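You operate a simulated robot arm through the tools that you are given. There is no shell and no other tool.

The job below is to be done with a simulated robot arm. You get a single attempt, and the scene is never put back.

Task
Tamp the tray at D30 level, wipe its rim and stand it on the zeroed scale.
Fine: zero the empty scale before the tray goes on; put the tamper with the green band and the wipe beside the mat back where they were. What is to be rubbed or washed off counts as gone when no trace of it is left.

It is judged by the outcome, as a careful person would: the job done as asked, and still so three seconds after it is handed in. It fails if anything else is knocked over, pushed out of place, dropped, spilled or broken.

Robot
A 7-joint arm with a fingered hand, fixed in place. Base frame: the origin is on the floor under the middle of its stand, x ahead of it, y to its left, z up; the work surface is at about z = 756. Lengths are in mm, angles in degrees, forces in N, time in s.
With the tool pointing down near the work surface it reaches from about 180 to 820 mm from the base axis. Its first joint turns from -143.0 to 143.0 degrees. Payload 3 kg.
Tool frame: the origin (TCP) lies between the finger pads and is the grasp point; the fingertips stand 26 mm ahead of it; z points along the fingers, y is the line along which they close. The gripper opens to 148 mm; its body begins 73 mm behind the TCP. The gripper is a hand of 3 fingers: y runs from the thumb to the fingers, the wrist lies at [0, 0, -229] in the tool frame.
Orientation is that of the tool frame in the base frame, as [roll, pitch, yaw] about the fixed x, y, z axes, in that order (R = Rz(yaw) Ry(pitch) Rx(roll)). With the fingers straight down and closing along the base's y, the tool's x points along the base's -x, its y along +y and its z along -z.

Tools
- The arm moves only by the tool move_arm. Its argument "motion" is a list of rows, each a list of 2 entries, a list of its own where there are three numbers: the shift along the base's x, y, z in mm, then the turn, a rotation vector about the base's x, y, z in degrees. In form: [[[x, y, z], [wx, wy, wz]], ...]. A call has 1 to 20 rows; each row shifts and turns the commanded pose from where the row before left it. Rows are played at 5 a second. More than 50 mm and 8.6 degrees between two rows, and nothing of the call is played. Where a pose cannot be reached the arm comes as near as it can. A force on the tool above 40 N (or 10 N above the force at the start of the call, whichever is more), or a blocked arm, ends the call early, and 0.2 s more pass. In this call time passes only in rows, and 0.2 s behind the last. The reply holds the time, the measured pose of the TCP, the force on the tool along the base axes, the opening and the grip force, in the units named above and with some noise, with the torque about the TCP (base axes, N m) and any sound that the robot's microphone picked up.
- Cameras (640 x 400 px; columns grow to the right, rows downward): "scene" is fixed at [398.6, -500.5, 1508.5]; the picture's right is [0.87, -0.49, 0.00], its down [-0.31, -0.54, -0.78] and it looks along [0.39, 0.68, -0.62] (base axes); focal length 376 px, centre (320, 200). "wrist" rides on the gripper at [68, -39, -90] in the tool frame; the picture's right is [0.50, 0.87, 0.00], its down [-0.66, 0.38, -0.65] and it looks along [-0.57, 0.33, 0.76] (tool axes); focal length 222 px, centre (320, 200). There is no depth. A picture from a camera that has moved, and an enlarged one, comes with that camera's place and axes in the base frame and with its lens.
- get_image(camera): a new picture of that camera. No time passes.
- raise_lower(by): slides the trunk up (or, below 0, down) by that many mm; the arm rides with it, the base frame stays. It gives what a move gives, with no picture.
- finger_targets(finger1, finger2, thumb_bend): sets how far each is bent, from 0 (flat) to 1 (curled in); at 0.3 the hand is open as for a grip, at 0.7 the pads meet at the TCP. One left out holds its place. A second passes; each finger stops where it meets its share of the squeeze, and holds until it gets a number again. It is the only way to open and close the hand. It gives what a move gives, with no picture; readings hold the bend of each and the force on the fingers (four entries, about 0 where the hand has none), thumb and palm.
- zoom(camera, box): a new picture of the part [left, top, right, bottom] of that camera's present view, enlarged. No time passes.
- job_done(): hands the job in; it is judged then, once.

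Nothing tells you positions but the pictures and the camera data. Unless the task says otherwise, let go and move clear before handing in.

The tools are called after "Call:" by a JSON object that holds its "method" and its "body". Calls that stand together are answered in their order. move_arm: Moves the arm, as the interface text tells. Its arguments: {"type":"object","properties":{"motion":{"type":"array","items":{"type":"array"}}},"required":["motion"]} The other tools are called the same way: raise_lower (by) moves the trunk up or down; finger_targets (finger1, finger2, thumb_bend) moves the fingers one by one; get_image (camera) takes a picture; zoom (camera, box) takes an enlarged picture of a part of a camera's view; job_done () hands the job in.

At the start:

```text
clock: 0.0
ee_pos: [905.3, -3.5, 1060.0]
tool_rot: [180.0, 0.0, -180.0]
force: [0.3, -0.7, 0.4]
wrist_torque: [0.0, -0.01, -0.03]
finger_gap: 147.7
grip_force: 0.1
shape: jaw
bend: [0.3, 0.3, 0.3]
finger forces: [0.0, 0.0, 0.0, 0.0, 0.0, 0.0]
trunk travel left (down, up): [-775.0, 115.0]
```

scene: 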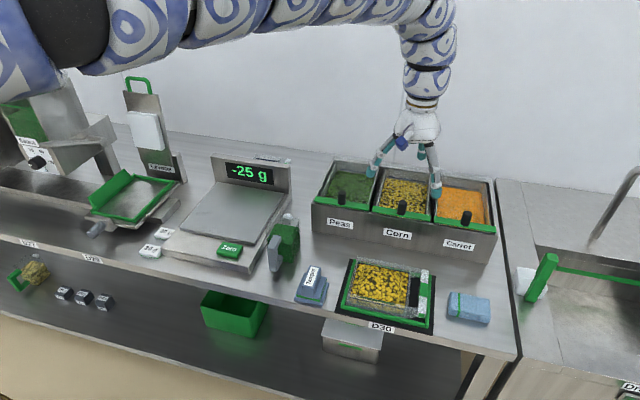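
wrist: 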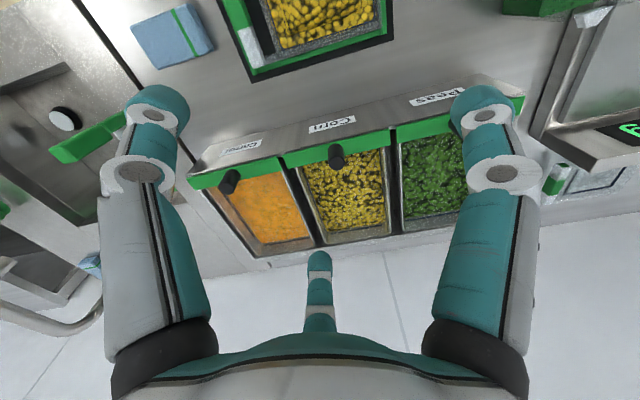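

I see a counter with a scale (reading -25 g, with a green Zero button), a tray of corn on a mat at D30, and a blue wipe to its right; I still need to find the tamper with the green band. I'll enlarge the views first.

Call:
{"method": "zoom", "body": {"camera": "scene", "box": [280, 220, 520, 370]}}

Call:
{"method": "zoom", "body": {"camera": "scene", "box": [130, 140, 340, 300]}}

Call:
{"method": "zoom", "body": {"camera": "scene", "box": [0, 60, 200, 320]}}

Call:
{"method": "zoom", "body": {"camera": "wrist", "box": [100, 0, 640, 260]}}

Call:
{"method": "zoom", "body": {"camera": "scene", "box": [480, 140, 640, 400]}}

```text
2.67 times, centred on (400, 295) of scene
camera zoom: at [398.6, -500.5, 1508.5], right [0.87, -0.49, 0.0], down [-0.31, -0.54, -0.78], along [0.39, 0.68, -0.62], focal length 1003 px, centre (107, -53)
```

zoom: 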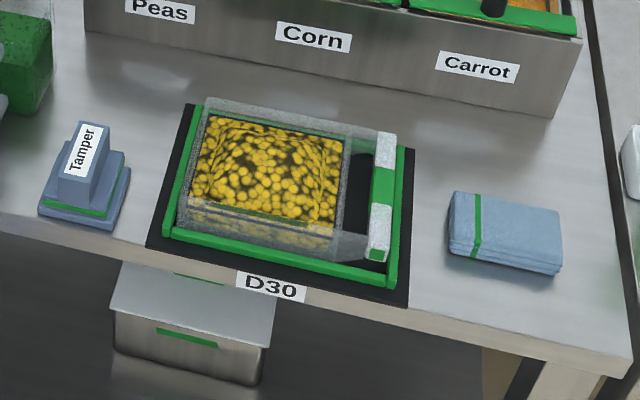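

```text
2.50 times, centred on (235, 220) of scene
camera zoom: at [398.6, -500.5, 1508.5], right [0.87, -0.49, 0.0], down [-0.31, -0.54, -0.78], along [0.39, 0.68, -0.62], focal length 940 px, centre (532, 150)
```

zoom: 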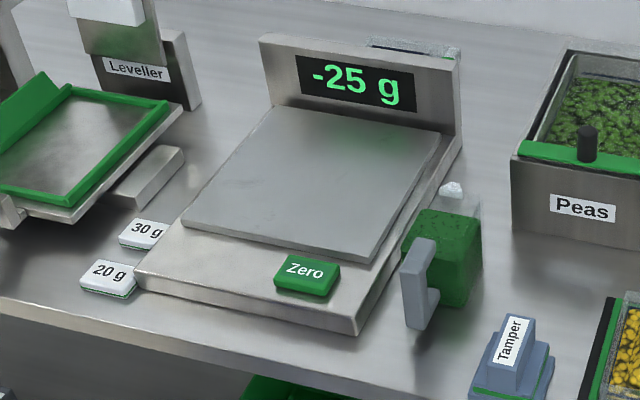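

```text
1.54 times, centred on (100, 190) of scene
camera zoom: at [398.6, -500.5, 1508.5], right [0.87, -0.49, 0.0], down [-0.31, -0.54, -0.78], along [0.39, 0.68, -0.62], focal length 579 px, centre (658, 215)
```

zoom: 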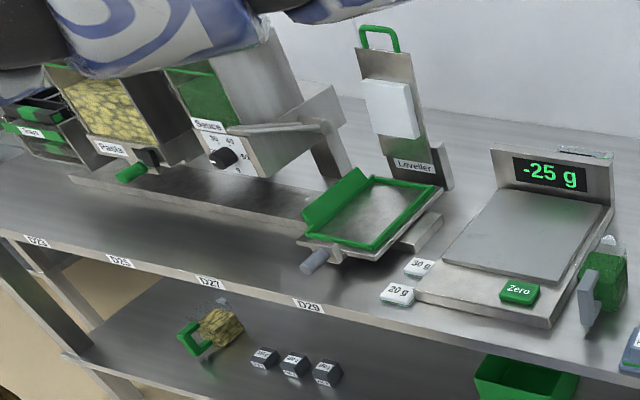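

```text
1.19 times, centred on (370, 130) of wrist
camera zoom: at [835.6, -42.6, 1148.7], right [-0.5, 0.87, 0.0], down [0.66, 0.38, 0.65], along [0.57, 0.33, -0.76], focal length 263 px, centre (261, 283)
```

zoom: 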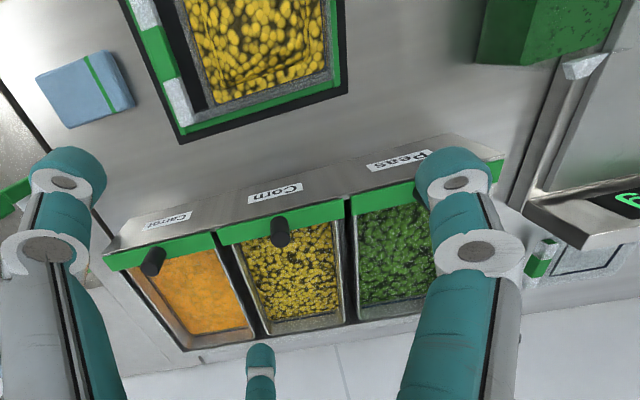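

```text
1.54 times, centred on (560, 270) of scene
camera zoom: at [398.6, -500.5, 1508.5], right [0.87, -0.49, 0.0], down [-0.31, -0.54, -0.78], along [0.39, 0.68, -0.62], focal length 579 px, centre (-49, 92)
```

zoom: 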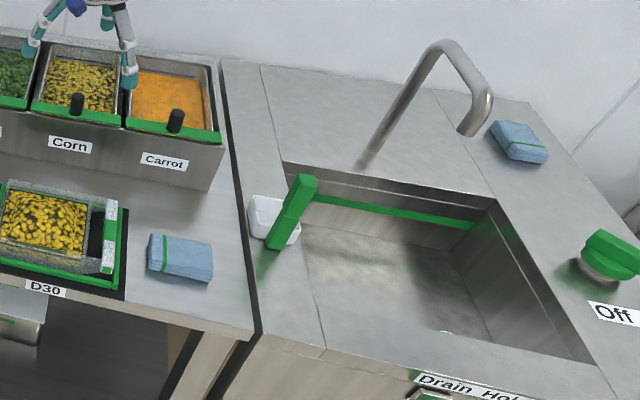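

The tray, tamper, wipe and scale line up with a counter turned about 45° to my base. The tray is near (832, -77), the tamper near (674, 21), the wipe near (963, -212) and the scale pan near (601, 357). I'll move the wrist camera back to look at the tray up close.

Call:
{"method": "move_arm", "body": {"motion": [[[-34, -25, -10], [0, 0, 0]], [[-34, -25, -10], [0, 0, 0]], [[-34, -25, -10], [0, 0, 0]], [[-34, -25, -20], [0, 0, 0]], [[-34, -25, -20], [0, 0, 0]], [[-34, -25, -30], [0, 0, 0]]]}}

Call:
{"method": "get_image", "body": {"camera": "wrist"}}

Call:
{"method": "zoom", "body": {"camera": "wrist", "box": [200, 100, 440, 250]}}

Call:
{"method": "get_image", "body": {"camera": "scene"}}

```text
refused: row 6 steps farther than a row can; nothing moved
```

```text
taken
camera wrist: at [835.6, -42.6, 1148.7], right [-0.5, 0.87, 0.0], down [0.66, 0.38, 0.65], along [0.57, 0.33, -0.76], focal length 222 px, centre (320, 200)
```

wrist: 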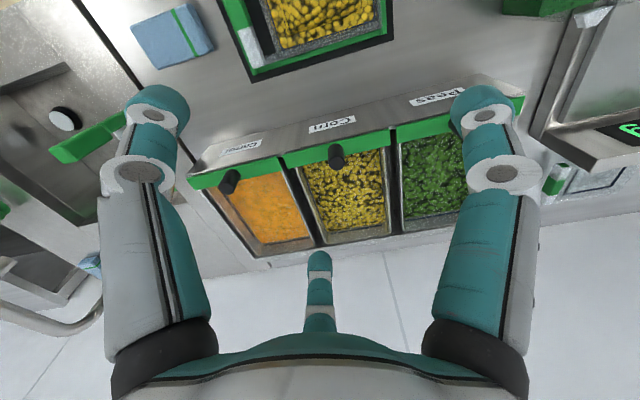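

```text
2.67 times, centred on (320, 175) of wrist
camera zoom: at [835.6, -42.6, 1148.7], right [-0.5, 0.87, 0.0], down [0.66, 0.38, 0.65], along [0.57, 0.33, -0.76], focal length 592 px, centre (320, 267)
```

zoom: 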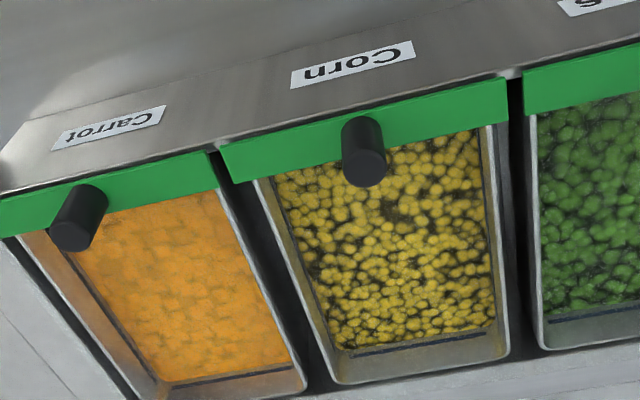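

```text
taken
```

scene: 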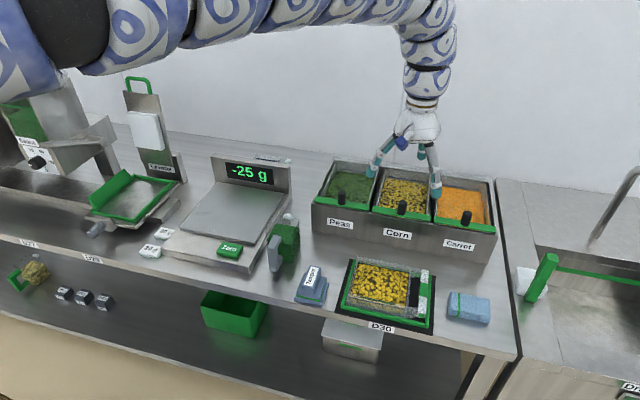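

The call was refused because one row was too long, so nothing moved. The wrist picture is upside-down relative to the counter. I'll repeat the same move in shorter rows.

Call:
{"method": "move_arm", "body": {"motion": [[[-29, -21, -15], [0, 0, 0]], [[-29, -21, -15], [0, 0, 0]], [[-29, -21, -15], [0, 0, 0]], [[-29, -21, -15], [0, 0, 0]], [[-29, -21, -15], [0, 0, 0]], [[-29, -22, -14], [0, 0, 0]], [[-29, -22, -14], [0, 0, 0]]]}}

Call:
{"method": "get_image", "body": {"camera": "wrist"}}

Call:
{"method": "zoom", "body": {"camera": "wrist", "box": [220, 110, 420, 260]}}

Call:
{"method": "get_image", "body": {"camera": "scene"}}

```text
clock: 1.6
ee_pos: [736.3, -151.1, 960.4]
tool_rot: [-180.0, -0.1, -180.0]
force: [0.0, 0.3, -0.1]
wrist_torque: [-0.02, 0.01, -0.02]
finger_gap: 147.9
grip_force: 0.1
shape: jaw
bend: [0.3, 0.3, 0.3]
finger forces: [0.0, 0.0, 0.0, 0.0, 0.1, 0.0]
out of reach, approached as far as the arm can: row 6, 7
trunk travel left (down, up): [-775.0, 115.0]
```

```text
taken
camera wrist: at [668.7, -190.0, 1049.6], right [-0.5, 0.87, 0.0], down [0.66, 0.38, 0.65], along [0.56, 0.33, -0.76], focal length 222 px, centre (320, 200)
```

wrist: 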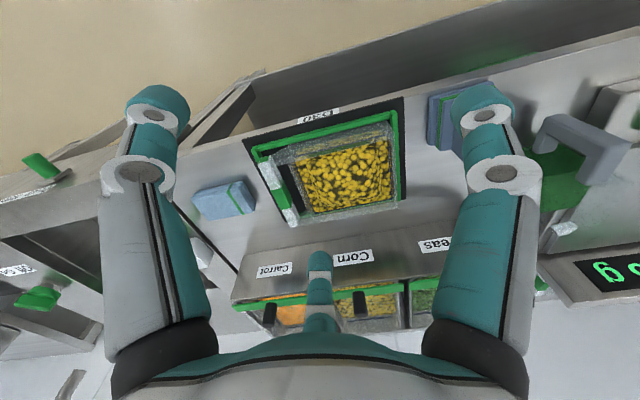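

```text
2.67 times, centred on (320, 185) of wrist
camera zoom: at [668.7, -190.0, 1049.6], right [-0.5, 0.87, 0.0], down [0.66, 0.38, 0.65], along [0.56, 0.33, -0.76], focal length 592 px, centre (320, 240)
```

zoom: 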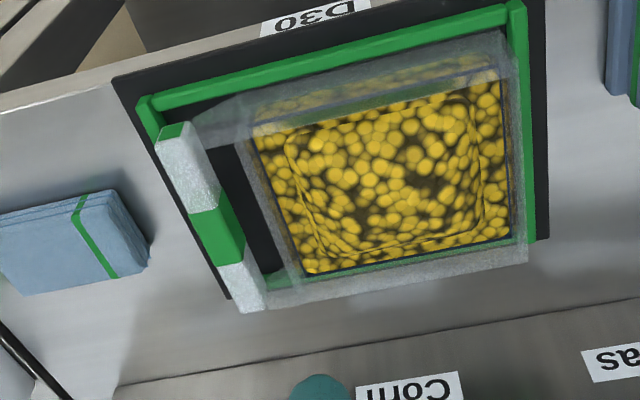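

```text
taken
```

scene: 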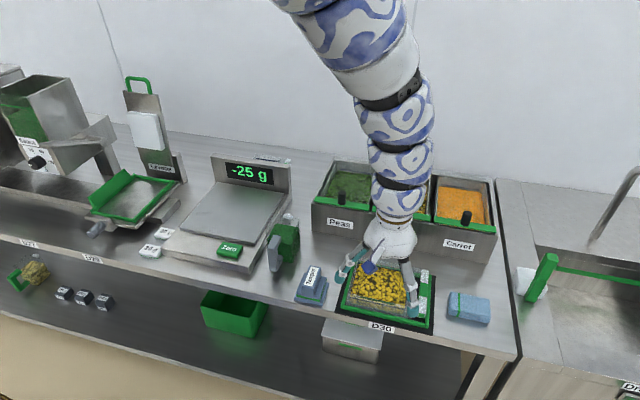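

The wrist camera now shows the tray: a translucent box of heaped corn with a white and green bar handle on its right, set inside a green three-sided frame on a black mat. The last rows were reported out of reach, so I'll check the rim in more detail before moving again.

Call:
{"method": "zoom", "body": {"camera": "wrist", "box": [240, 90, 340, 160]}}

Call:
{"method": "zoom", "body": {"camera": "wrist", "box": [320, 90, 420, 160]}}

Call:
{"method": "zoom", "body": {"camera": "wrist", "box": [250, 150, 420, 260]}}

Call:
{"method": "zoom", "body": {"camera": "wrist", "box": [400, 60, 640, 300]}}

Call:
{"method": "zoom", "body": {"camera": "scene", "box": [320, 240, 450, 340]}}

```text
5.71 times, centred on (290, 125) of wrist
camera zoom: at [668.7, -190.0, 1049.6], right [-0.5, 0.87, 0.0], down [0.66, 0.38, 0.65], along [0.56, 0.33, -0.76], focal length 1269 px, centre (491, 629)
```

zoom: 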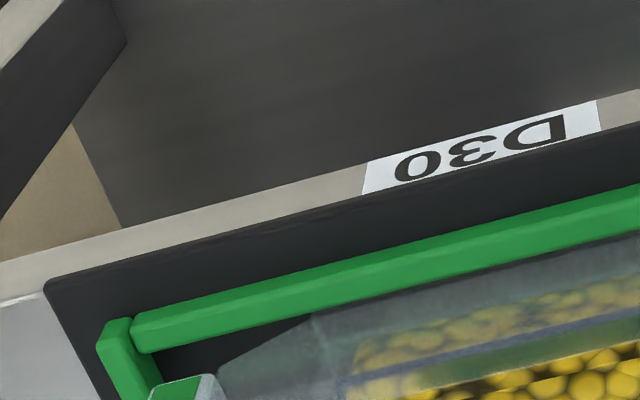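

```text
5.71 times, centred on (370, 125) of wrist
camera zoom: at [668.7, -190.0, 1049.6], right [-0.5, 0.87, 0.0], down [0.66, 0.38, 0.65], along [0.56, 0.33, -0.76], focal length 1269 px, centre (34, 629)
```

zoom: 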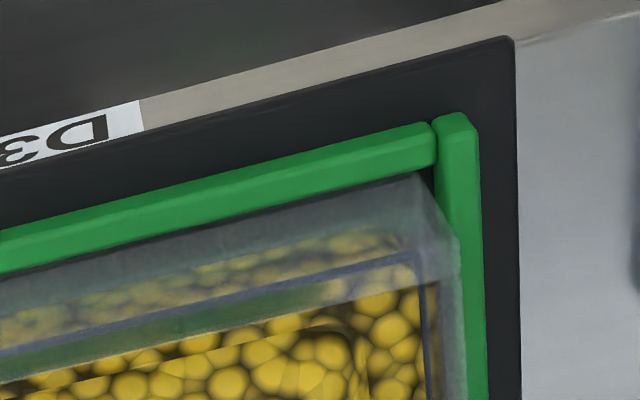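

```text
3.64 times, centred on (335, 205) of wrist
camera zoom: at [668.7, -190.0, 1049.6], right [-0.5, 0.87, 0.0], down [0.66, 0.38, 0.65], along [0.56, 0.33, -0.76], focal length 808 px, centre (266, 182)
```

zoom: 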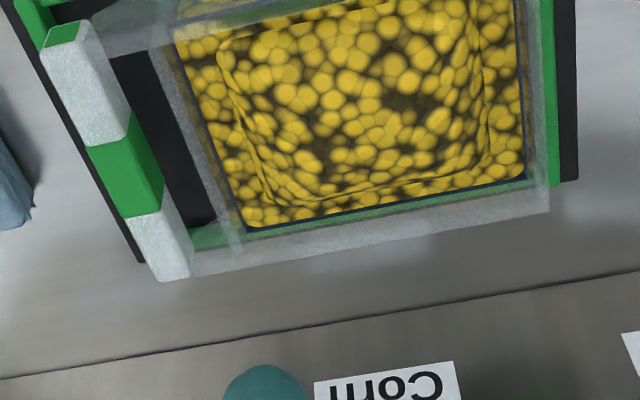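

```text
1.67 times, centred on (520, 180) of wrist
camera zoom: at [668.7, -190.0, 1049.6], right [-0.5, 0.87, 0.0], down [0.66, 0.38, 0.65], along [0.56, 0.33, -0.76], focal length 370 px, centre (-13, 233)
```

zoom: 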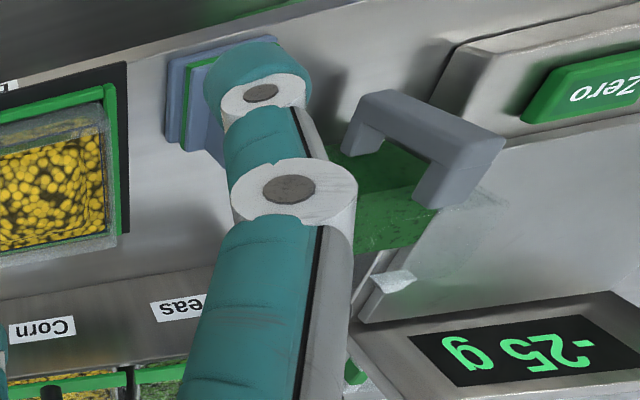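

```text
4.00 times, centred on (385, 290) of scene
camera zoom: at [398.6, -500.5, 1508.5], right [0.87, -0.49, 0.0], down [-0.31, -0.54, -0.78], along [0.39, 0.68, -0.62], focal length 1504 px, centre (60, -160)
```

zoom: 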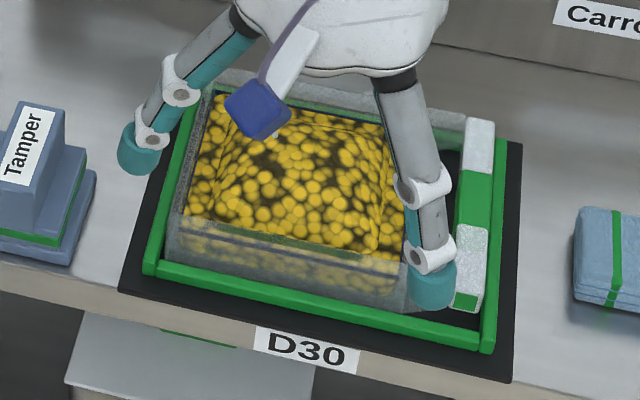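

The rim looks greyish and may be speckled, so I need a cleaner look at it. I'll back off upward a little and test how the arm behaves near the reported reach limit.

Call:
{"method": "move_arm", "body": {"motion": [[[0, 0, 40], [0, 0, 0]], [[0, 0, 0], [0, 0, 0]]]}}

```text
clock: 2.2
ee_pos: [759.5, -147.0, 983.5]
tool_rot: [-180.0, 0.0, 179.9]
force: [0.5, -0.5, 0.2]
wrist_torque: [0.0, 0.05, -0.01]
finger_gap: 148.0
grip_force: 0.1
shape: jaw
bend: [0.3, 0.3, 0.3]
finger forces: [0.0, 0.0, 0.1, 0.1, 0.0, 0.0]
out of reach, approached as far as the arm can: row 1
trunk travel left (down, up): [-775.0, 115.0]
```

The arm drifted outward when I asked it to go up, so some joint limit or configuration effect is at work. I'll test with small steps to learn which directions are free.

Call:
{"method": "move_arm", "body": {"motion": [[[0, 0, -20], [0, 0, 0]], [[0, 0, -20], [0, 0, 0]], [[0, 0, 0], [0, 0, 0]]]}}

Call:
{"method": "get_image", "body": {"camera": "scene"}}

```text
clock: 3.0
ee_pos: [758.3, -148.0, 942.3]
tool_rot: [179.9, 0.0, -179.9]
force: [-0.2, -0.2, -0.2]
wrist_torque: [0.02, -0.03, 0.0]
finger_gap: 147.8
grip_force: 0.1
shape: jaw
bend: [0.3, 0.3, 0.3]
finger forces: [0.1, 0.0, 0.0, 0.0, 0.0, 0.0]
trunk travel left (down, up): [-775.0, 115.0]
```

```text
taken
```

scene: 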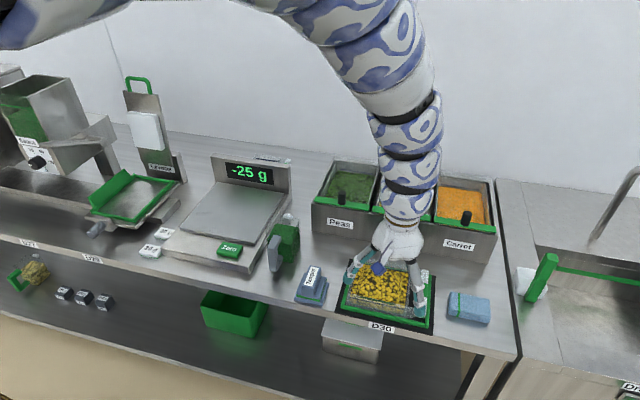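

Going down works normally, so the limit only affects high and near poses. From here I'll look again at the rim of the tray.

Call:
{"method": "get_image", "body": {"camera": "wrist"}}

Call:
{"method": "zoom", "body": {"camera": "wrist", "box": [230, 60, 330, 130]}}

Call:
{"method": "zoom", "body": {"camera": "wrist", "box": [310, 60, 410, 130]}}

Call:
{"method": "zoom", "body": {"camera": "wrist", "box": [230, 120, 330, 220]}}

Call:
{"method": "zoom", "body": {"camera": "wrist", "box": [310, 120, 430, 220]}}

```text
taken
camera wrist: at [690.0, -187.4, 1032.0], right [-0.5, 0.87, 0.0], down [0.66, 0.38, 0.65], along [0.57, 0.33, -0.76], focal length 222 px, centre (320, 200)
```

wrist: 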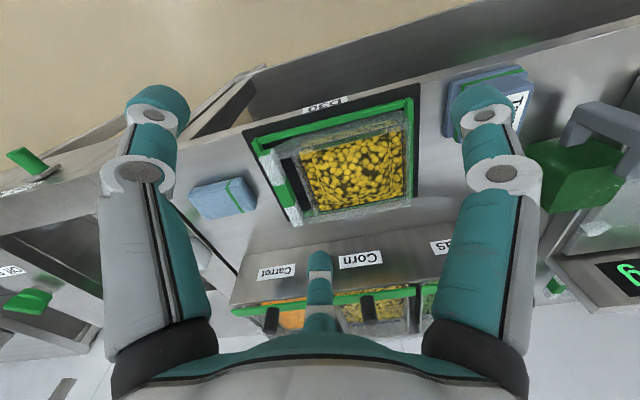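

```text
5.71 times, centred on (280, 95) of wrist
camera zoom: at [690.0, -187.4, 1032.0], right [-0.5, 0.87, 0.0], down [0.66, 0.38, 0.65], along [0.57, 0.33, -0.76], focal length 1269 px, centre (549, 800)
```

zoom: 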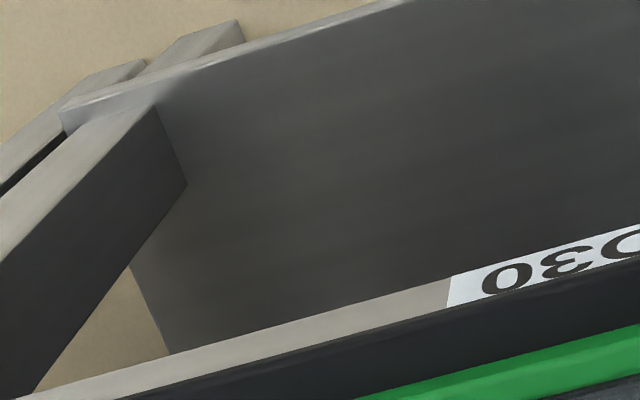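

```text
5.71 times, centred on (360, 95) of wrist
camera zoom: at [690.0, -187.4, 1032.0], right [-0.5, 0.87, 0.0], down [0.66, 0.38, 0.65], along [0.57, 0.33, -0.76], focal length 1269 px, centre (91, 800)
```

zoom: 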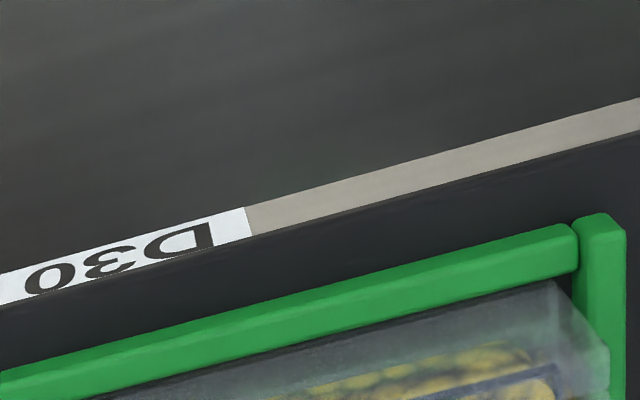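

```text
4.00 times, centred on (280, 170) of wrist
camera zoom: at [690.0, -187.4, 1032.0], right [-0.5, 0.87, 0.0], down [0.66, 0.38, 0.65], along [0.57, 0.33, -0.76], focal length 888 px, centre (480, 320)
```

zoom: 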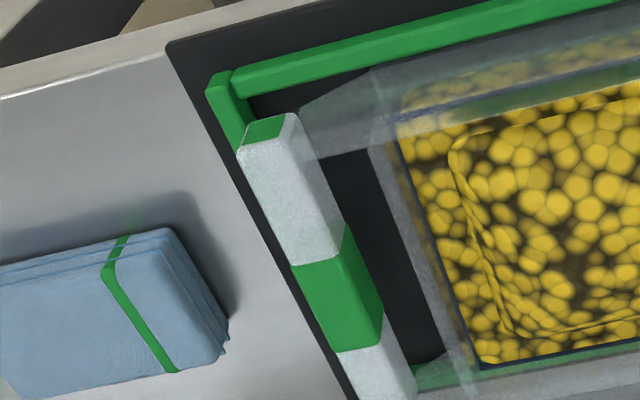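

```text
4.00 times, centred on (370, 170) of wrist
camera zoom: at [690.0, -187.4, 1032.0], right [-0.5, 0.87, 0.0], down [0.66, 0.38, 0.65], along [0.57, 0.33, -0.76], focal length 888 px, centre (120, 320)
```

zoom: 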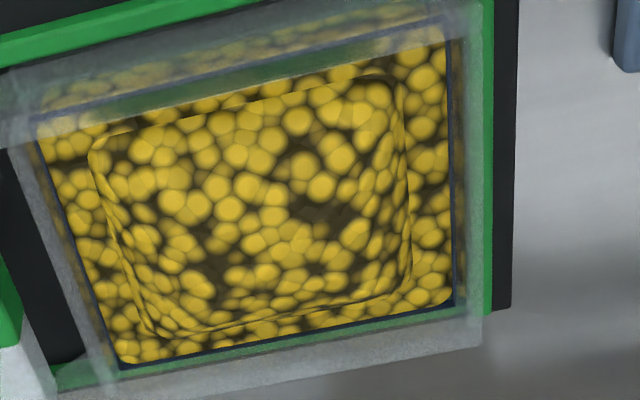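

Zooming re-renders the view sharply, so I can inspect the rim closely from here and from the fixed camera.

Call:
{"method": "zoom", "body": {"camera": "wrist", "box": [285, 110, 345, 150]}}

Call:
{"method": "zoom", "body": {"camera": "wrist", "box": [370, 100, 430, 140]}}

Call:
{"method": "zoom", "body": {"camera": "wrist", "box": [285, 185, 345, 235]}}

Call:
{"method": "zoom", "body": {"camera": "wrist", "box": [370, 170, 430, 220]}}

Call:
{"method": "zoom", "body": {"camera": "scene", "box": [340, 280, 440, 330]}}

```text
10.00 times, centred on (315, 130) of wrist
camera zoom: at [690.0, -187.4, 1032.0], right [-0.5, 0.87, 0.0], down [0.66, 0.38, 0.65], along [0.57, 0.33, -0.76], focal length 2221 px, centre (370, 900)
```

zoom: 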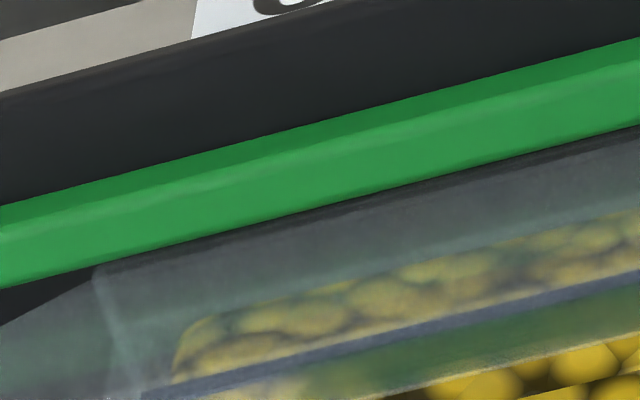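

```text
10.00 times, centred on (400, 120) of wrist
camera zoom: at [690.0, -187.4, 1032.0], right [-0.5, 0.87, 0.0], down [0.66, 0.38, 0.65], along [0.57, 0.33, -0.76], focal length 2221 px, centre (-480, 1000)
```

zoom: 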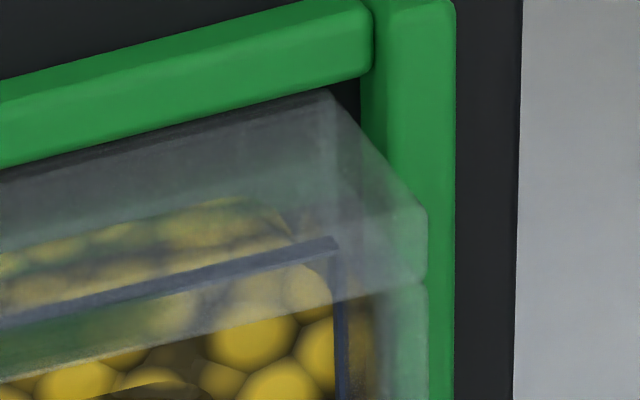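

```text
8.00 times, centred on (315, 210) of wrist
camera zoom: at [690.0, -187.4, 1032.0], right [-0.5, 0.87, 0.0], down [0.66, 0.38, 0.65], along [0.57, 0.33, -0.76], focal length 1777 px, centre (360, 120)
```

zoom: 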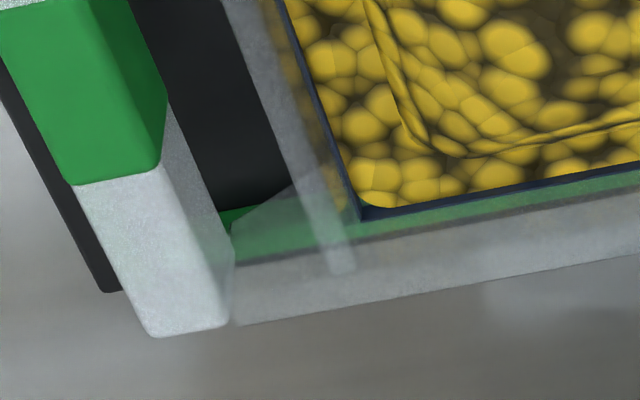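

```text
8.00 times, centred on (400, 195) of wrist
camera zoom: at [690.0, -187.4, 1032.0], right [-0.5, 0.87, 0.0], down [0.66, 0.38, 0.65], along [0.57, 0.33, -0.76], focal length 1777 px, centre (-320, 240)
```

zoom: 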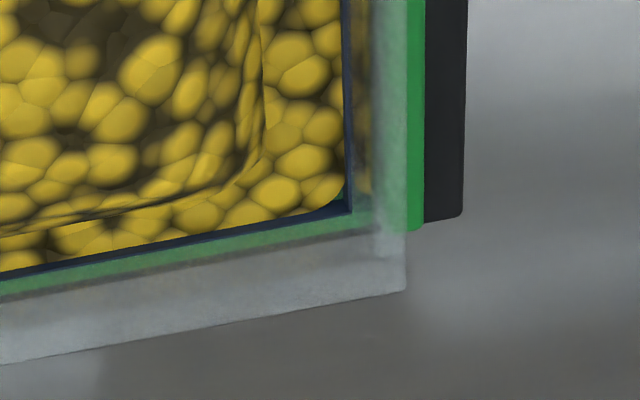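

```text
6.40 times, centred on (390, 305) of scene
camera zoom: at [398.6, -500.5, 1508.5], right [0.87, -0.49, 0.0], down [-0.31, -0.54, -0.78], along [0.39, 0.68, -0.62], focal length 2407 px, centre (-128, -472)
```

zoom: 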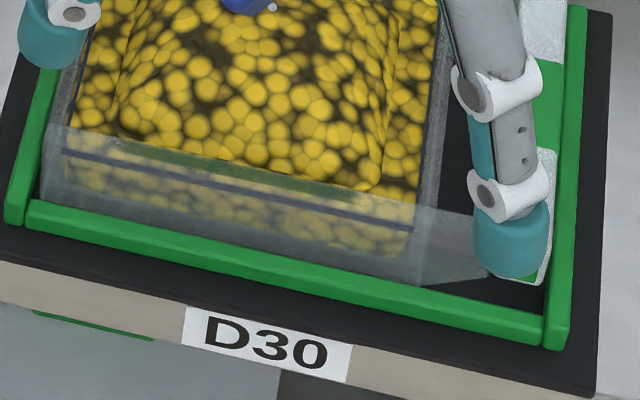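

There seems to be a greenish strip along the top of the front wall that could be residue or the frame seen through the plastic. I'll zoom in further on it.

Call:
{"method": "zoom", "body": {"camera": "scene", "box": [345, 290, 377, 310]}}

Call:
{"method": "zoom", "body": {"camera": "scene", "box": [375, 295, 407, 315]}}

Call:
{"method": "zoom", "body": {"camera": "wrist", "box": [300, 125, 340, 150]}}

Call:
{"method": "zoom", "body": {"camera": "wrist", "box": [340, 115, 380, 140]}}

Call:
{"method": "zoom", "body": {"camera": "wrist", "box": [380, 130, 420, 210]}}

```text
16.00 times, centred on (361, 300) of scene
camera zoom: at [398.6, -500.5, 1508.5], right [0.87, -0.49, 0.0], down [-0.31, -0.54, -0.78], along [0.39, 0.68, -0.62], focal length 6018 px, centre (-336, -1400)
```

zoom: 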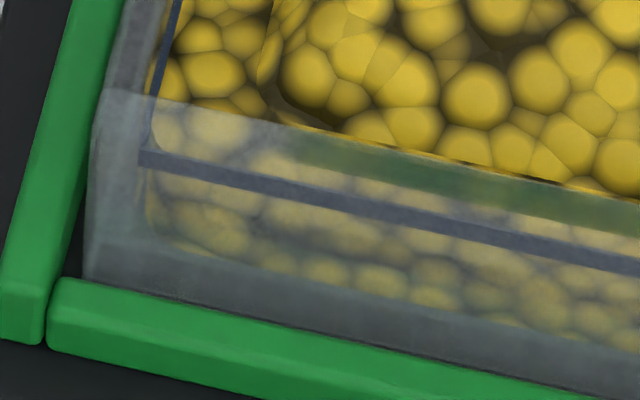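

```text
16.00 times, centred on (391, 305) of scene
camera zoom: at [398.6, -500.5, 1508.5], right [0.87, -0.49, 0.0], down [-0.31, -0.54, -0.78], along [0.39, 0.68, -0.62], focal length 6018 px, centre (-816, -1480)
```

zoom: 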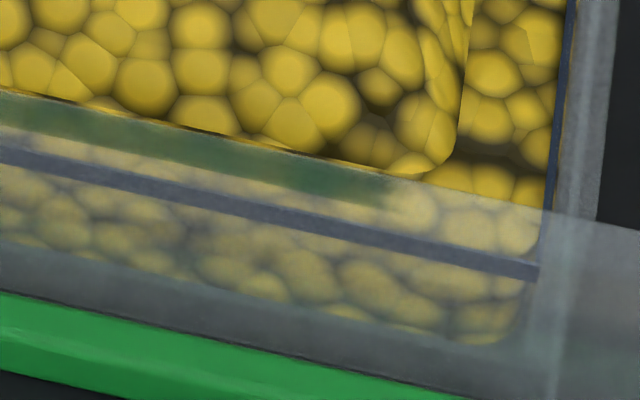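

```text
16.00 times, centred on (320, 138) of wrist
camera zoom: at [690.0, -187.4, 1032.0], right [-0.5, 0.87, 0.0], down [0.66, 0.38, 0.65], along [0.57, 0.33, -0.76], focal length 3554 px, centre (320, 1200)
```

zoom: 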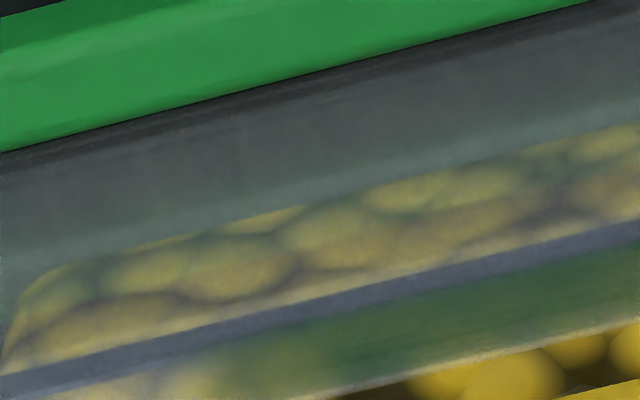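

```text
16.00 times, centred on (360, 128) of wrist
camera zoom: at [690.0, -187.4, 1032.0], right [-0.5, 0.87, 0.0], down [0.66, 0.38, 0.65], along [0.57, 0.33, -0.76], focal length 3554 px, centre (-320, 1360)
```

zoom: 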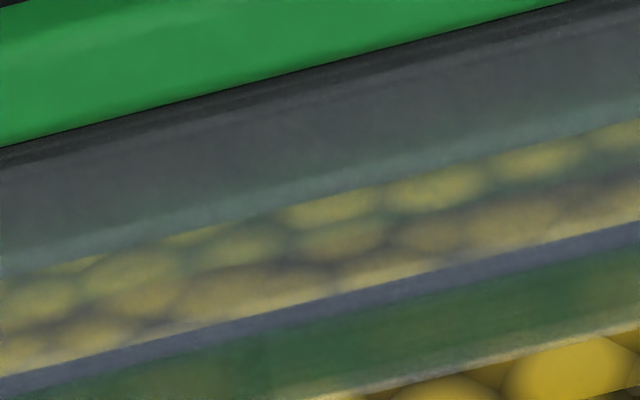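

```text
5.00 times, centred on (400, 170) of wrist
camera zoom: at [690.0, -187.4, 1032.0], right [-0.5, 0.87, 0.0], down [0.66, 0.38, 0.65], along [0.57, 0.33, -0.76], focal length 1111 px, centre (-80, 350)
```

zoom: 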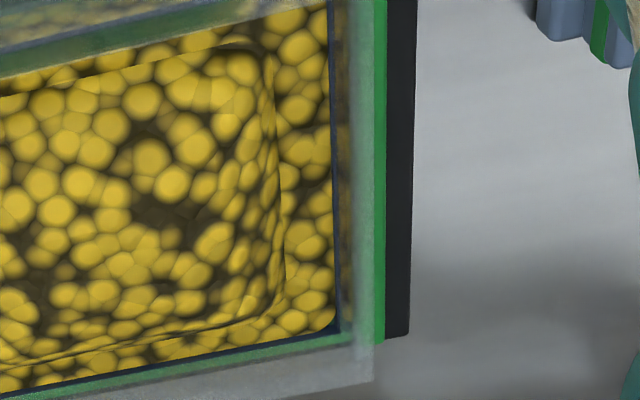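

There is a green smear along the middle of the front rim. The tray box measures about 120 by 140 mm, with its rim at z≈800. Now I'll look closely at the tamper, the scale and the wipe with the fixed camera.

Call:
{"method": "zoom", "body": {"camera": "scene", "box": [284, 255, 348, 315]}}

Call:
{"method": "zoom", "body": {"camera": "scene", "box": [440, 280, 504, 330]}}

Call:
{"method": "zoom", "body": {"camera": "scene", "box": [180, 220, 276, 290]}}

Call:
{"method": "zoom", "body": {"camera": "wrist", "box": [430, 50, 550, 150]}}

Call:
{"method": "zoom", "body": {"camera": "scene", "box": [260, 200, 310, 280]}}

```text
6.67 times, centred on (316, 285) of scene
camera zoom: at [398.6, -500.5, 1508.5], right [0.87, -0.49, 0.0], down [-0.31, -0.54, -0.78], along [0.39, 0.68, -0.62], focal length 2507 px, centre (347, -367)
```

zoom: 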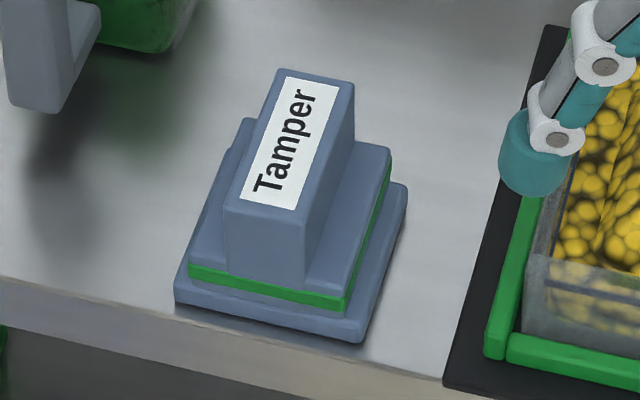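

```text
8.00 times, centred on (472, 305) of scene
camera zoom: at [398.6, -500.5, 1508.5], right [0.87, -0.49, 0.0], down [-0.31, -0.54, -0.78], along [0.39, 0.68, -0.62], focal length 3009 px, centre (-896, -640)
```

zoom: 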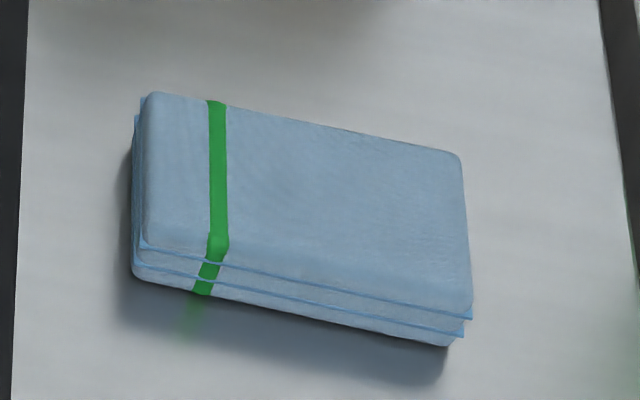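

```text
5.71 times, centred on (228, 255) of scene
camera zoom: at [398.6, -500.5, 1508.5], right [0.87, -0.49, 0.0], down [-0.31, -0.54, -0.78], along [0.39, 0.68, -0.62], focal length 2149 px, centre (846, -114)
```

zoom: 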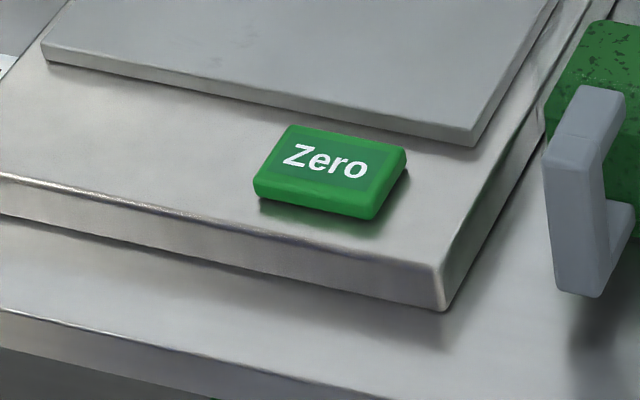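

```text
4.00 times, centred on (490, 100) of wrist
camera zoom: at [690.0, -187.4, 1032.0], right [-0.5, 0.87, 0.0], down [0.66, 0.38, 0.65], along [0.57, 0.33, -0.76], focal length 888 px, centre (-360, 600)
```

zoom: 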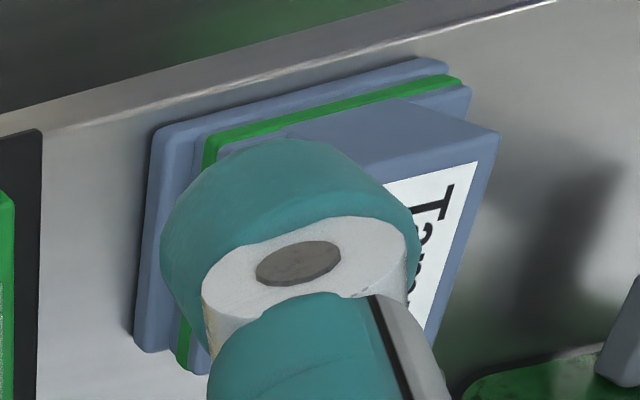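

```text
5.00 times, centred on (285, 240) of scene
camera zoom: at [398.6, -500.5, 1508.5], right [0.87, -0.49, 0.0], down [-0.31, -0.54, -0.78], along [0.39, 0.68, -0.62], focal length 1880 px, centre (495, 0)
```

zoom: 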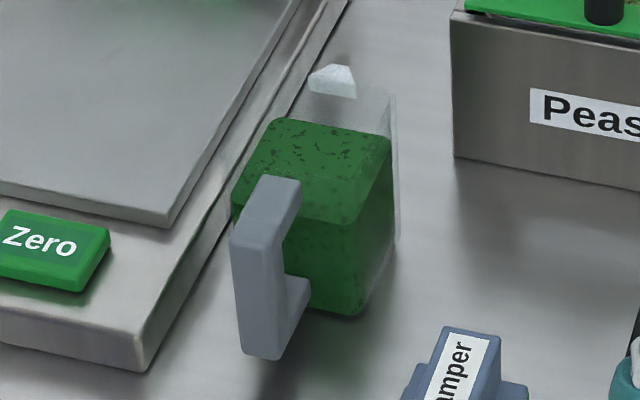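

The jug of green liquid sits just right of the scale, so I'll keep clear of it. The tamper handle is about 28 mm wide and 64 mm long with its top at z≈816, and the Zero button is near (537, 218, 797). I'll raise the trunk for near reach, then move toward the scale button.

Call:
{"method": "raise_lower", "body": {"by": 110}}

Call:
{"method": "get_image", "body": {"camera": "scene"}}

```text
clock: 4.4
ee_pos: [759.8, -148.4, 1052.7]
tool_rot: [-179.9, 0.0, 180.0]
force: [-0.6, -0.3, -0.1]
wrist_torque: [0.0, 0.0, 0.02]
finger_gap: 148.1
grip_force: 0.2
shape: jaw
bend: [0.3, 0.3, 0.3]
finger forces: [0.0, 0.0, 0.0, 0.1, 0.1, 0.1]
trunk travel left (down, up): [-885.0, 5.0]
```

```text
taken
```

scene: 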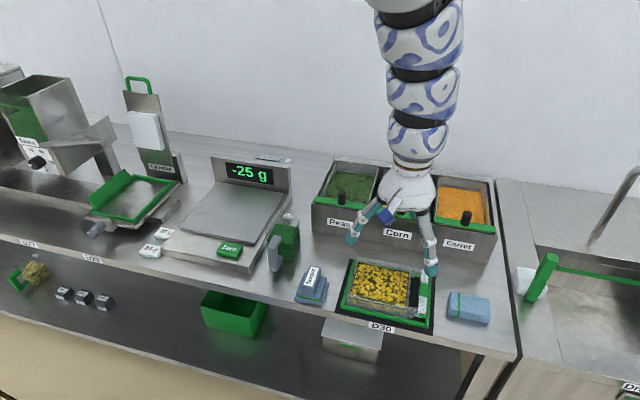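

Trunk raised. Next I move over toward the scale's button, turning the hand 45° so it lines up with the counter.

Call:
{"method": "move_arm", "body": {"motion": [[[-20, 37, -12], [0, 0, 4.5]], [[-20, 37, -12], [0, 0, 4.5]], [[-20, 37, -12], [0, 0, 4.5]], [[-20, 37, -12], [0, 0, 4.5]], [[-20, 37, -12], [0, 0, 4.5]]]}}

```text
clock: 5.6
ee_pos: [657.1, 38.7, 992.8]
tool_rot: [-180.0, 0.0, -157.4]
force: [-0.1, -0.5, 1.0]
wrist_torque: [-0.02, 0.0, -0.02]
finger_gap: 147.9
grip_force: 0.1
shape: jaw
bend: [0.3, 0.3, 0.3]
finger forces: [0.0, 0.1, 0.1, 0.0, 0.0, 0.1]
trunk travel left (down, up): [-885.0, 5.0]
```

Call:
{"method": "move_arm", "body": {"motion": [[[-20, 36, -12], [0, 0, 4.5]], [[-22, 36, -12], [0, 0, 4.5]], [[-22, 36, -12], [0, 0, 4.5]], [[-22, 36, -12], [0, 0, 4.5]], [[-22, 36, -12], [0, 0, 4.5]]]}}

Call:
{"method": "get_image", "body": {"camera": "wrist"}}

Call:
{"method": "get_image", "body": {"camera": "scene"}}

```text
clock: 6.8
ee_pos: [550.6, 216.3, 933.1]
tool_rot: [-179.9, 0.1, -135.0]
force: [0.2, 0.8, 0.3]
wrist_torque: [-0.03, 0.0, -0.01]
finger_gap: 148.0
grip_force: 0.0
shape: jaw
bend: [0.3, 0.3, 0.3]
finger forces: [0.0, 0.0, 0.0, 0.0, 0.0, 0.0]
trunk travel left (down, up): [-885.0, 5.0]
```

```text
taken
camera wrist: at [529.6, 141.9, 1022.8], right [-0.97, 0.26, 0.0], down [0.19, 0.73, 0.65], along [0.17, 0.63, -0.76], focal length 222 px, centre (320, 200)
```

wrist: 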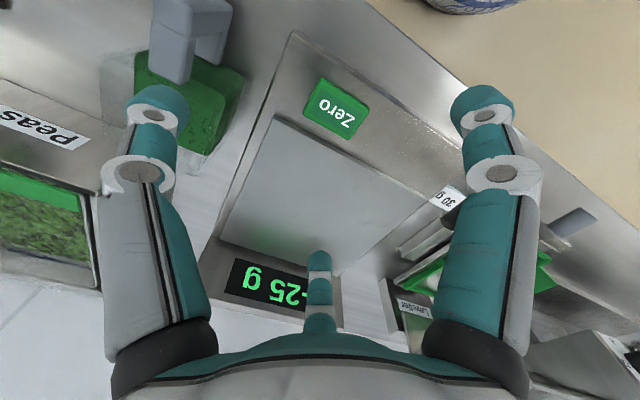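

```text
taken
```

scene: 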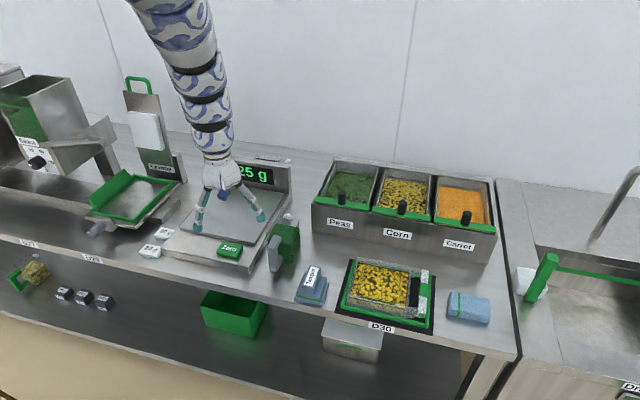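

The estimates agree: both cameras put the button at about (535, 217, 797). I'll zoom in on the scale from here to pin down the button and pan heights.

Call:
{"method": "zoom", "body": {"camera": "wrist", "box": [200, 30, 440, 180]}}

Call:
{"method": "zoom", "body": {"camera": "wrist", "box": [200, 180, 440, 320]}}

Call:
{"method": "zoom", "body": {"camera": "wrist", "box": [80, 0, 280, 150]}}

```text
2.67 times, centred on (320, 105) of wrist
camera zoom: at [529.6, 141.9, 1022.8], right [-0.97, 0.26, 0.0], down [0.19, 0.73, 0.65], along [0.17, 0.63, -0.76], focal length 592 px, centre (320, 453)
```

zoom: 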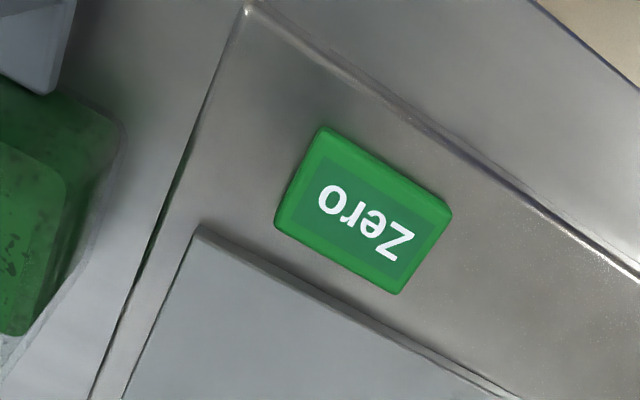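

```text
2.67 times, centred on (320, 250) of wrist
camera zoom: at [529.6, 141.9, 1022.8], right [-0.97, 0.26, 0.0], down [0.19, 0.73, 0.65], along [0.17, 0.63, -0.76], focal length 592 px, centre (320, 67)
```

zoom: 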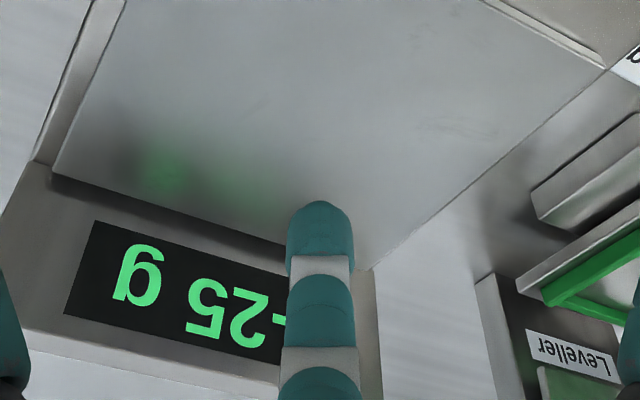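

```text
2.67 times, centred on (180, 75) of wrist
camera zoom: at [529.6, 141.9, 1022.8], right [-0.97, 0.26, 0.0], down [0.19, 0.73, 0.65], along [0.17, 0.63, -0.76], focal length 592 px, centre (693, 533)
```

zoom: 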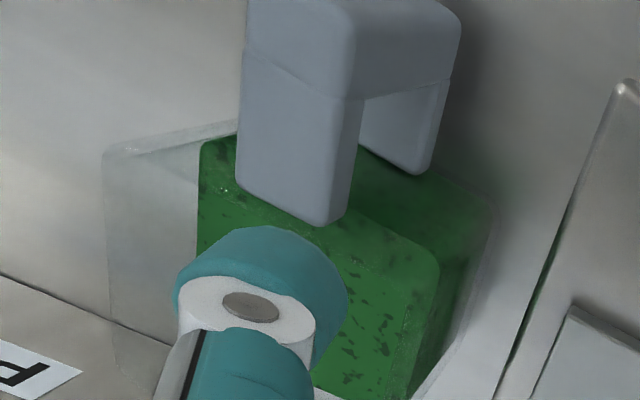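

The scale is empty and still reads -25 g. I'll close the hand into a point, centre it over the Zero button and come down above it.

Call:
{"method": "finger_targets", "body": {"finger1": 0.7, "finger2": 0.7, "thumb_bend": 0.7}}

Call:
{"method": "move_arm", "body": {"motion": [[[-8, 0, -25], [0, 0, 0]], [[-8, 0, -25], [0, 0, 0]], [[0, 0, -25], [0, 0, 0]], [[0, 0, -10], [0, 0, 0]]]}}

Call:
{"method": "get_image", "body": {"camera": "wrist"}}

Call:
{"method": "zoom", "body": {"camera": "scene", "box": [180, 180, 300, 280]}}

```text
clock: 7.8
ee_pos: [550.6, 216.2, 934.2]
tool_rot: [180.0, 0.0, -135.0]
force: [-0.2, 0.3, -0.8]
wrist_torque: [0.01, 0.02, 0.0]
finger_gap: 0.3
grip_force: 0.0
shape: fingers
bend: [0.69, 0.69, 0.7]
finger forces: [0.0, 0.0, 0.0, 0.0, 0.1, 0.0]
trunk travel left (down, up): [-885.0, 5.0]
```

```text
clock: 8.8
ee_pos: [533.6, 217.3, 848.1]
tool_rot: [-180.0, 0.0, -135.0]
force: [0.7, -0.1, -0.1]
wrist_torque: [0.0, -0.02, 0.03]
finger_gap: 0.4
grip_force: 0.1
shape: fingers
bend: [0.69, 0.69, 0.7]
finger forces: [0.0, 0.0, 0.0, 0.1, 0.0, 0.1]
trunk travel left (down, up): [-885.0, 5.0]
```

```text
taken
camera wrist: at [513.3, 141.2, 937.0], right [-0.97, 0.26, 0.0], down [0.2, 0.73, 0.65], along [0.17, 0.63, -0.76], focal length 222 px, centre (320, 200)
```

wrist: 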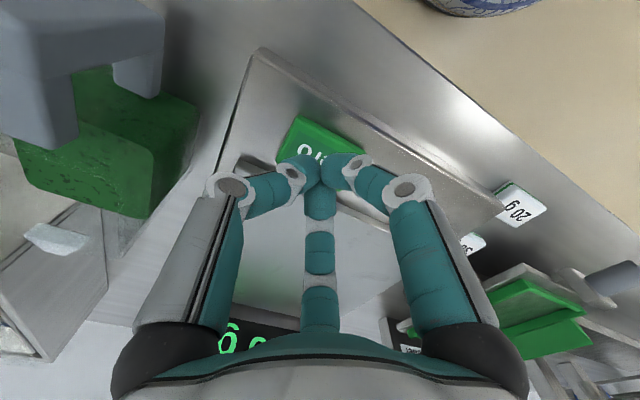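

```text
4.00 times, centred on (240, 230) of scene
camera zoom: at [398.6, -500.5, 1508.5], right [0.87, -0.49, 0.0], down [-0.31, -0.54, -0.78], along [0.39, 0.68, -0.62], focal length 1504 px, centre (640, 80)
```

zoom: 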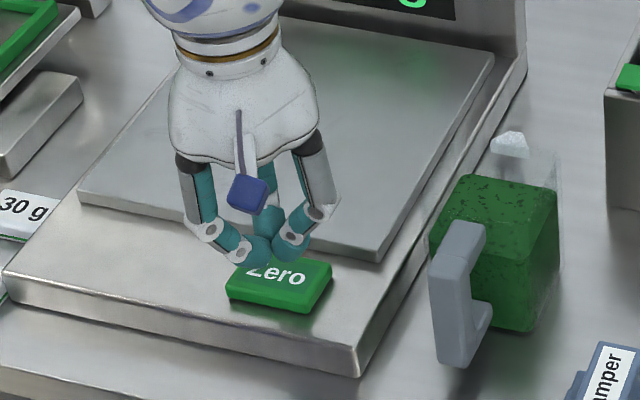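

The closed fingertips are lined up above the Zero button with about 20 mm to go. I'll come down in small steps and watch the force.

Call:
{"method": "move_arm", "body": {"motion": [[[0, 0, -12], [0, 0, 0]], [[0, 0, -4], [0, 0, 0]], [[0, 0, -3], [0, 0, 0]], [[0, 0, -2], [0, 0, 0]]]}}

Call:
{"method": "zoom", "body": {"camera": "scene", "box": [180, 150, 300, 280]}}

```text
clock: 9.8
ee_pos: [534.6, 216.2, 825.7]
tool_rot: [-180.0, 0.0, -135.1]
force: [0.2, -0.6, 0.0]
wrist_torque: [0.02, 0.03, 0.04]
finger_gap: 0.1
grip_force: 0.0
shape: fingers
bend: [0.69, 0.69, 0.7]
finger forces: [0.0, 0.0, 0.1, 0.0, 0.1, 0.0]
trunk travel left (down, up): [-885.0, 5.0]
```

```text
3.08 times, centred on (240, 215) of scene
camera zoom: at [398.6, -500.5, 1508.5], right [0.87, -0.49, 0.0], down [-0.31, -0.54, -0.78], along [0.39, 0.68, -0.62], focal length 1157 px, centre (566, 154)
```

zoom: 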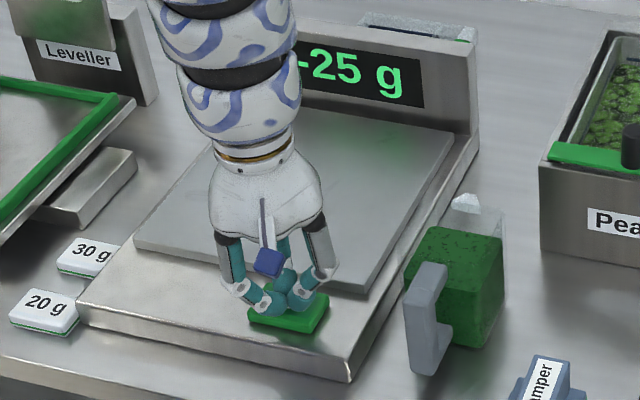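

The tips are just above the button with no contact yet. I'll keep going down in 2 mm steps.

Call:
{"method": "move_arm", "body": {"motion": [[[0, 0, -2], [0, 0, 0]], [[0, 0, -2], [0, 0, 0]], [[0, 0, -2], [0, 0, 0]]]}}

Call:
{"method": "zoom", "body": {"camera": "scene", "box": [180, 150, 300, 280]}}

```text
clock: 10.6
ee_pos: [534.7, 217.0, 820.3]
tool_rot: [-180.0, 0.0, -135.1]
force: [-0.2, 0.1, 0.1]
wrist_torque: [-0.02, 0.0, -0.01]
finger_gap: 0.2
grip_force: 0.0
shape: fingers
bend: [0.69, 0.69, 0.7]
finger forces: [0.1, 0.0, 0.0, 0.1, 0.0, 0.1]
trunk travel left (down, up): [-885.0, 5.0]
```

```text
3.08 times, centred on (240, 215) of scene
camera zoom: at [398.6, -500.5, 1508.5], right [0.87, -0.49, 0.0], down [-0.31, -0.54, -0.78], along [0.39, 0.68, -0.62], focal length 1157 px, centre (566, 154)
```

zoom: 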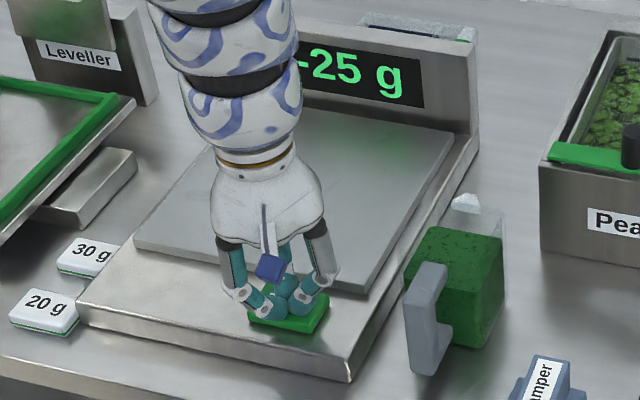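

Call:
{"method": "move_arm", "body": {"motion": [[[0, 0, -2], [0, 0, 0]], [[0, 0, -2], [0, 0, 0]], [[0, 0, -2], [0, 0, 0]]]}}

Call:
{"method": "zoom", "body": {"camera": "scene", "box": [180, 150, 300, 280]}}

```text
clock: 11.4
ee_pos: [534.5, 217.4, 813.7]
tool_rot: [179.9, 0.0, -135.0]
force: [0.5, 0.8, 2.7]
wrist_torque: [-0.02, -0.01, -0.02]
finger_gap: 0.0
grip_force: 1.9
shape: fingers
bend: [0.7, 0.7, 0.7]
finger forces: [1.7, 1.9, 0.0, 0.1, 0.0, 0.0]
trunk travel left (down, up): [-885.0, 5.0]
heard: click
```

```text
3.08 times, centred on (240, 215) of scene
camera zoom: at [398.6, -500.5, 1508.5], right [0.87, -0.49, 0.0], down [-0.31, -0.54, -0.78], along [0.39, 0.68, -0.62], focal length 1157 px, centre (566, 154)
```

zoom: 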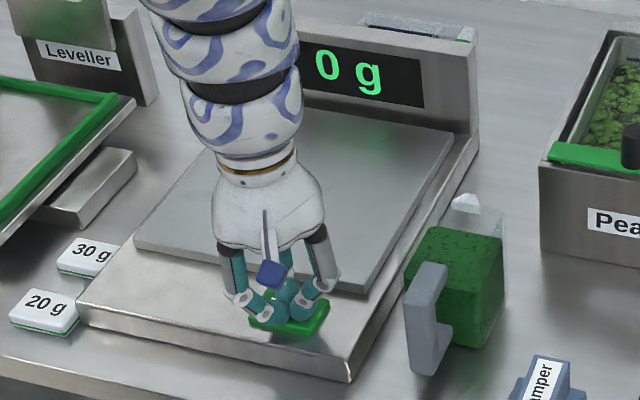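

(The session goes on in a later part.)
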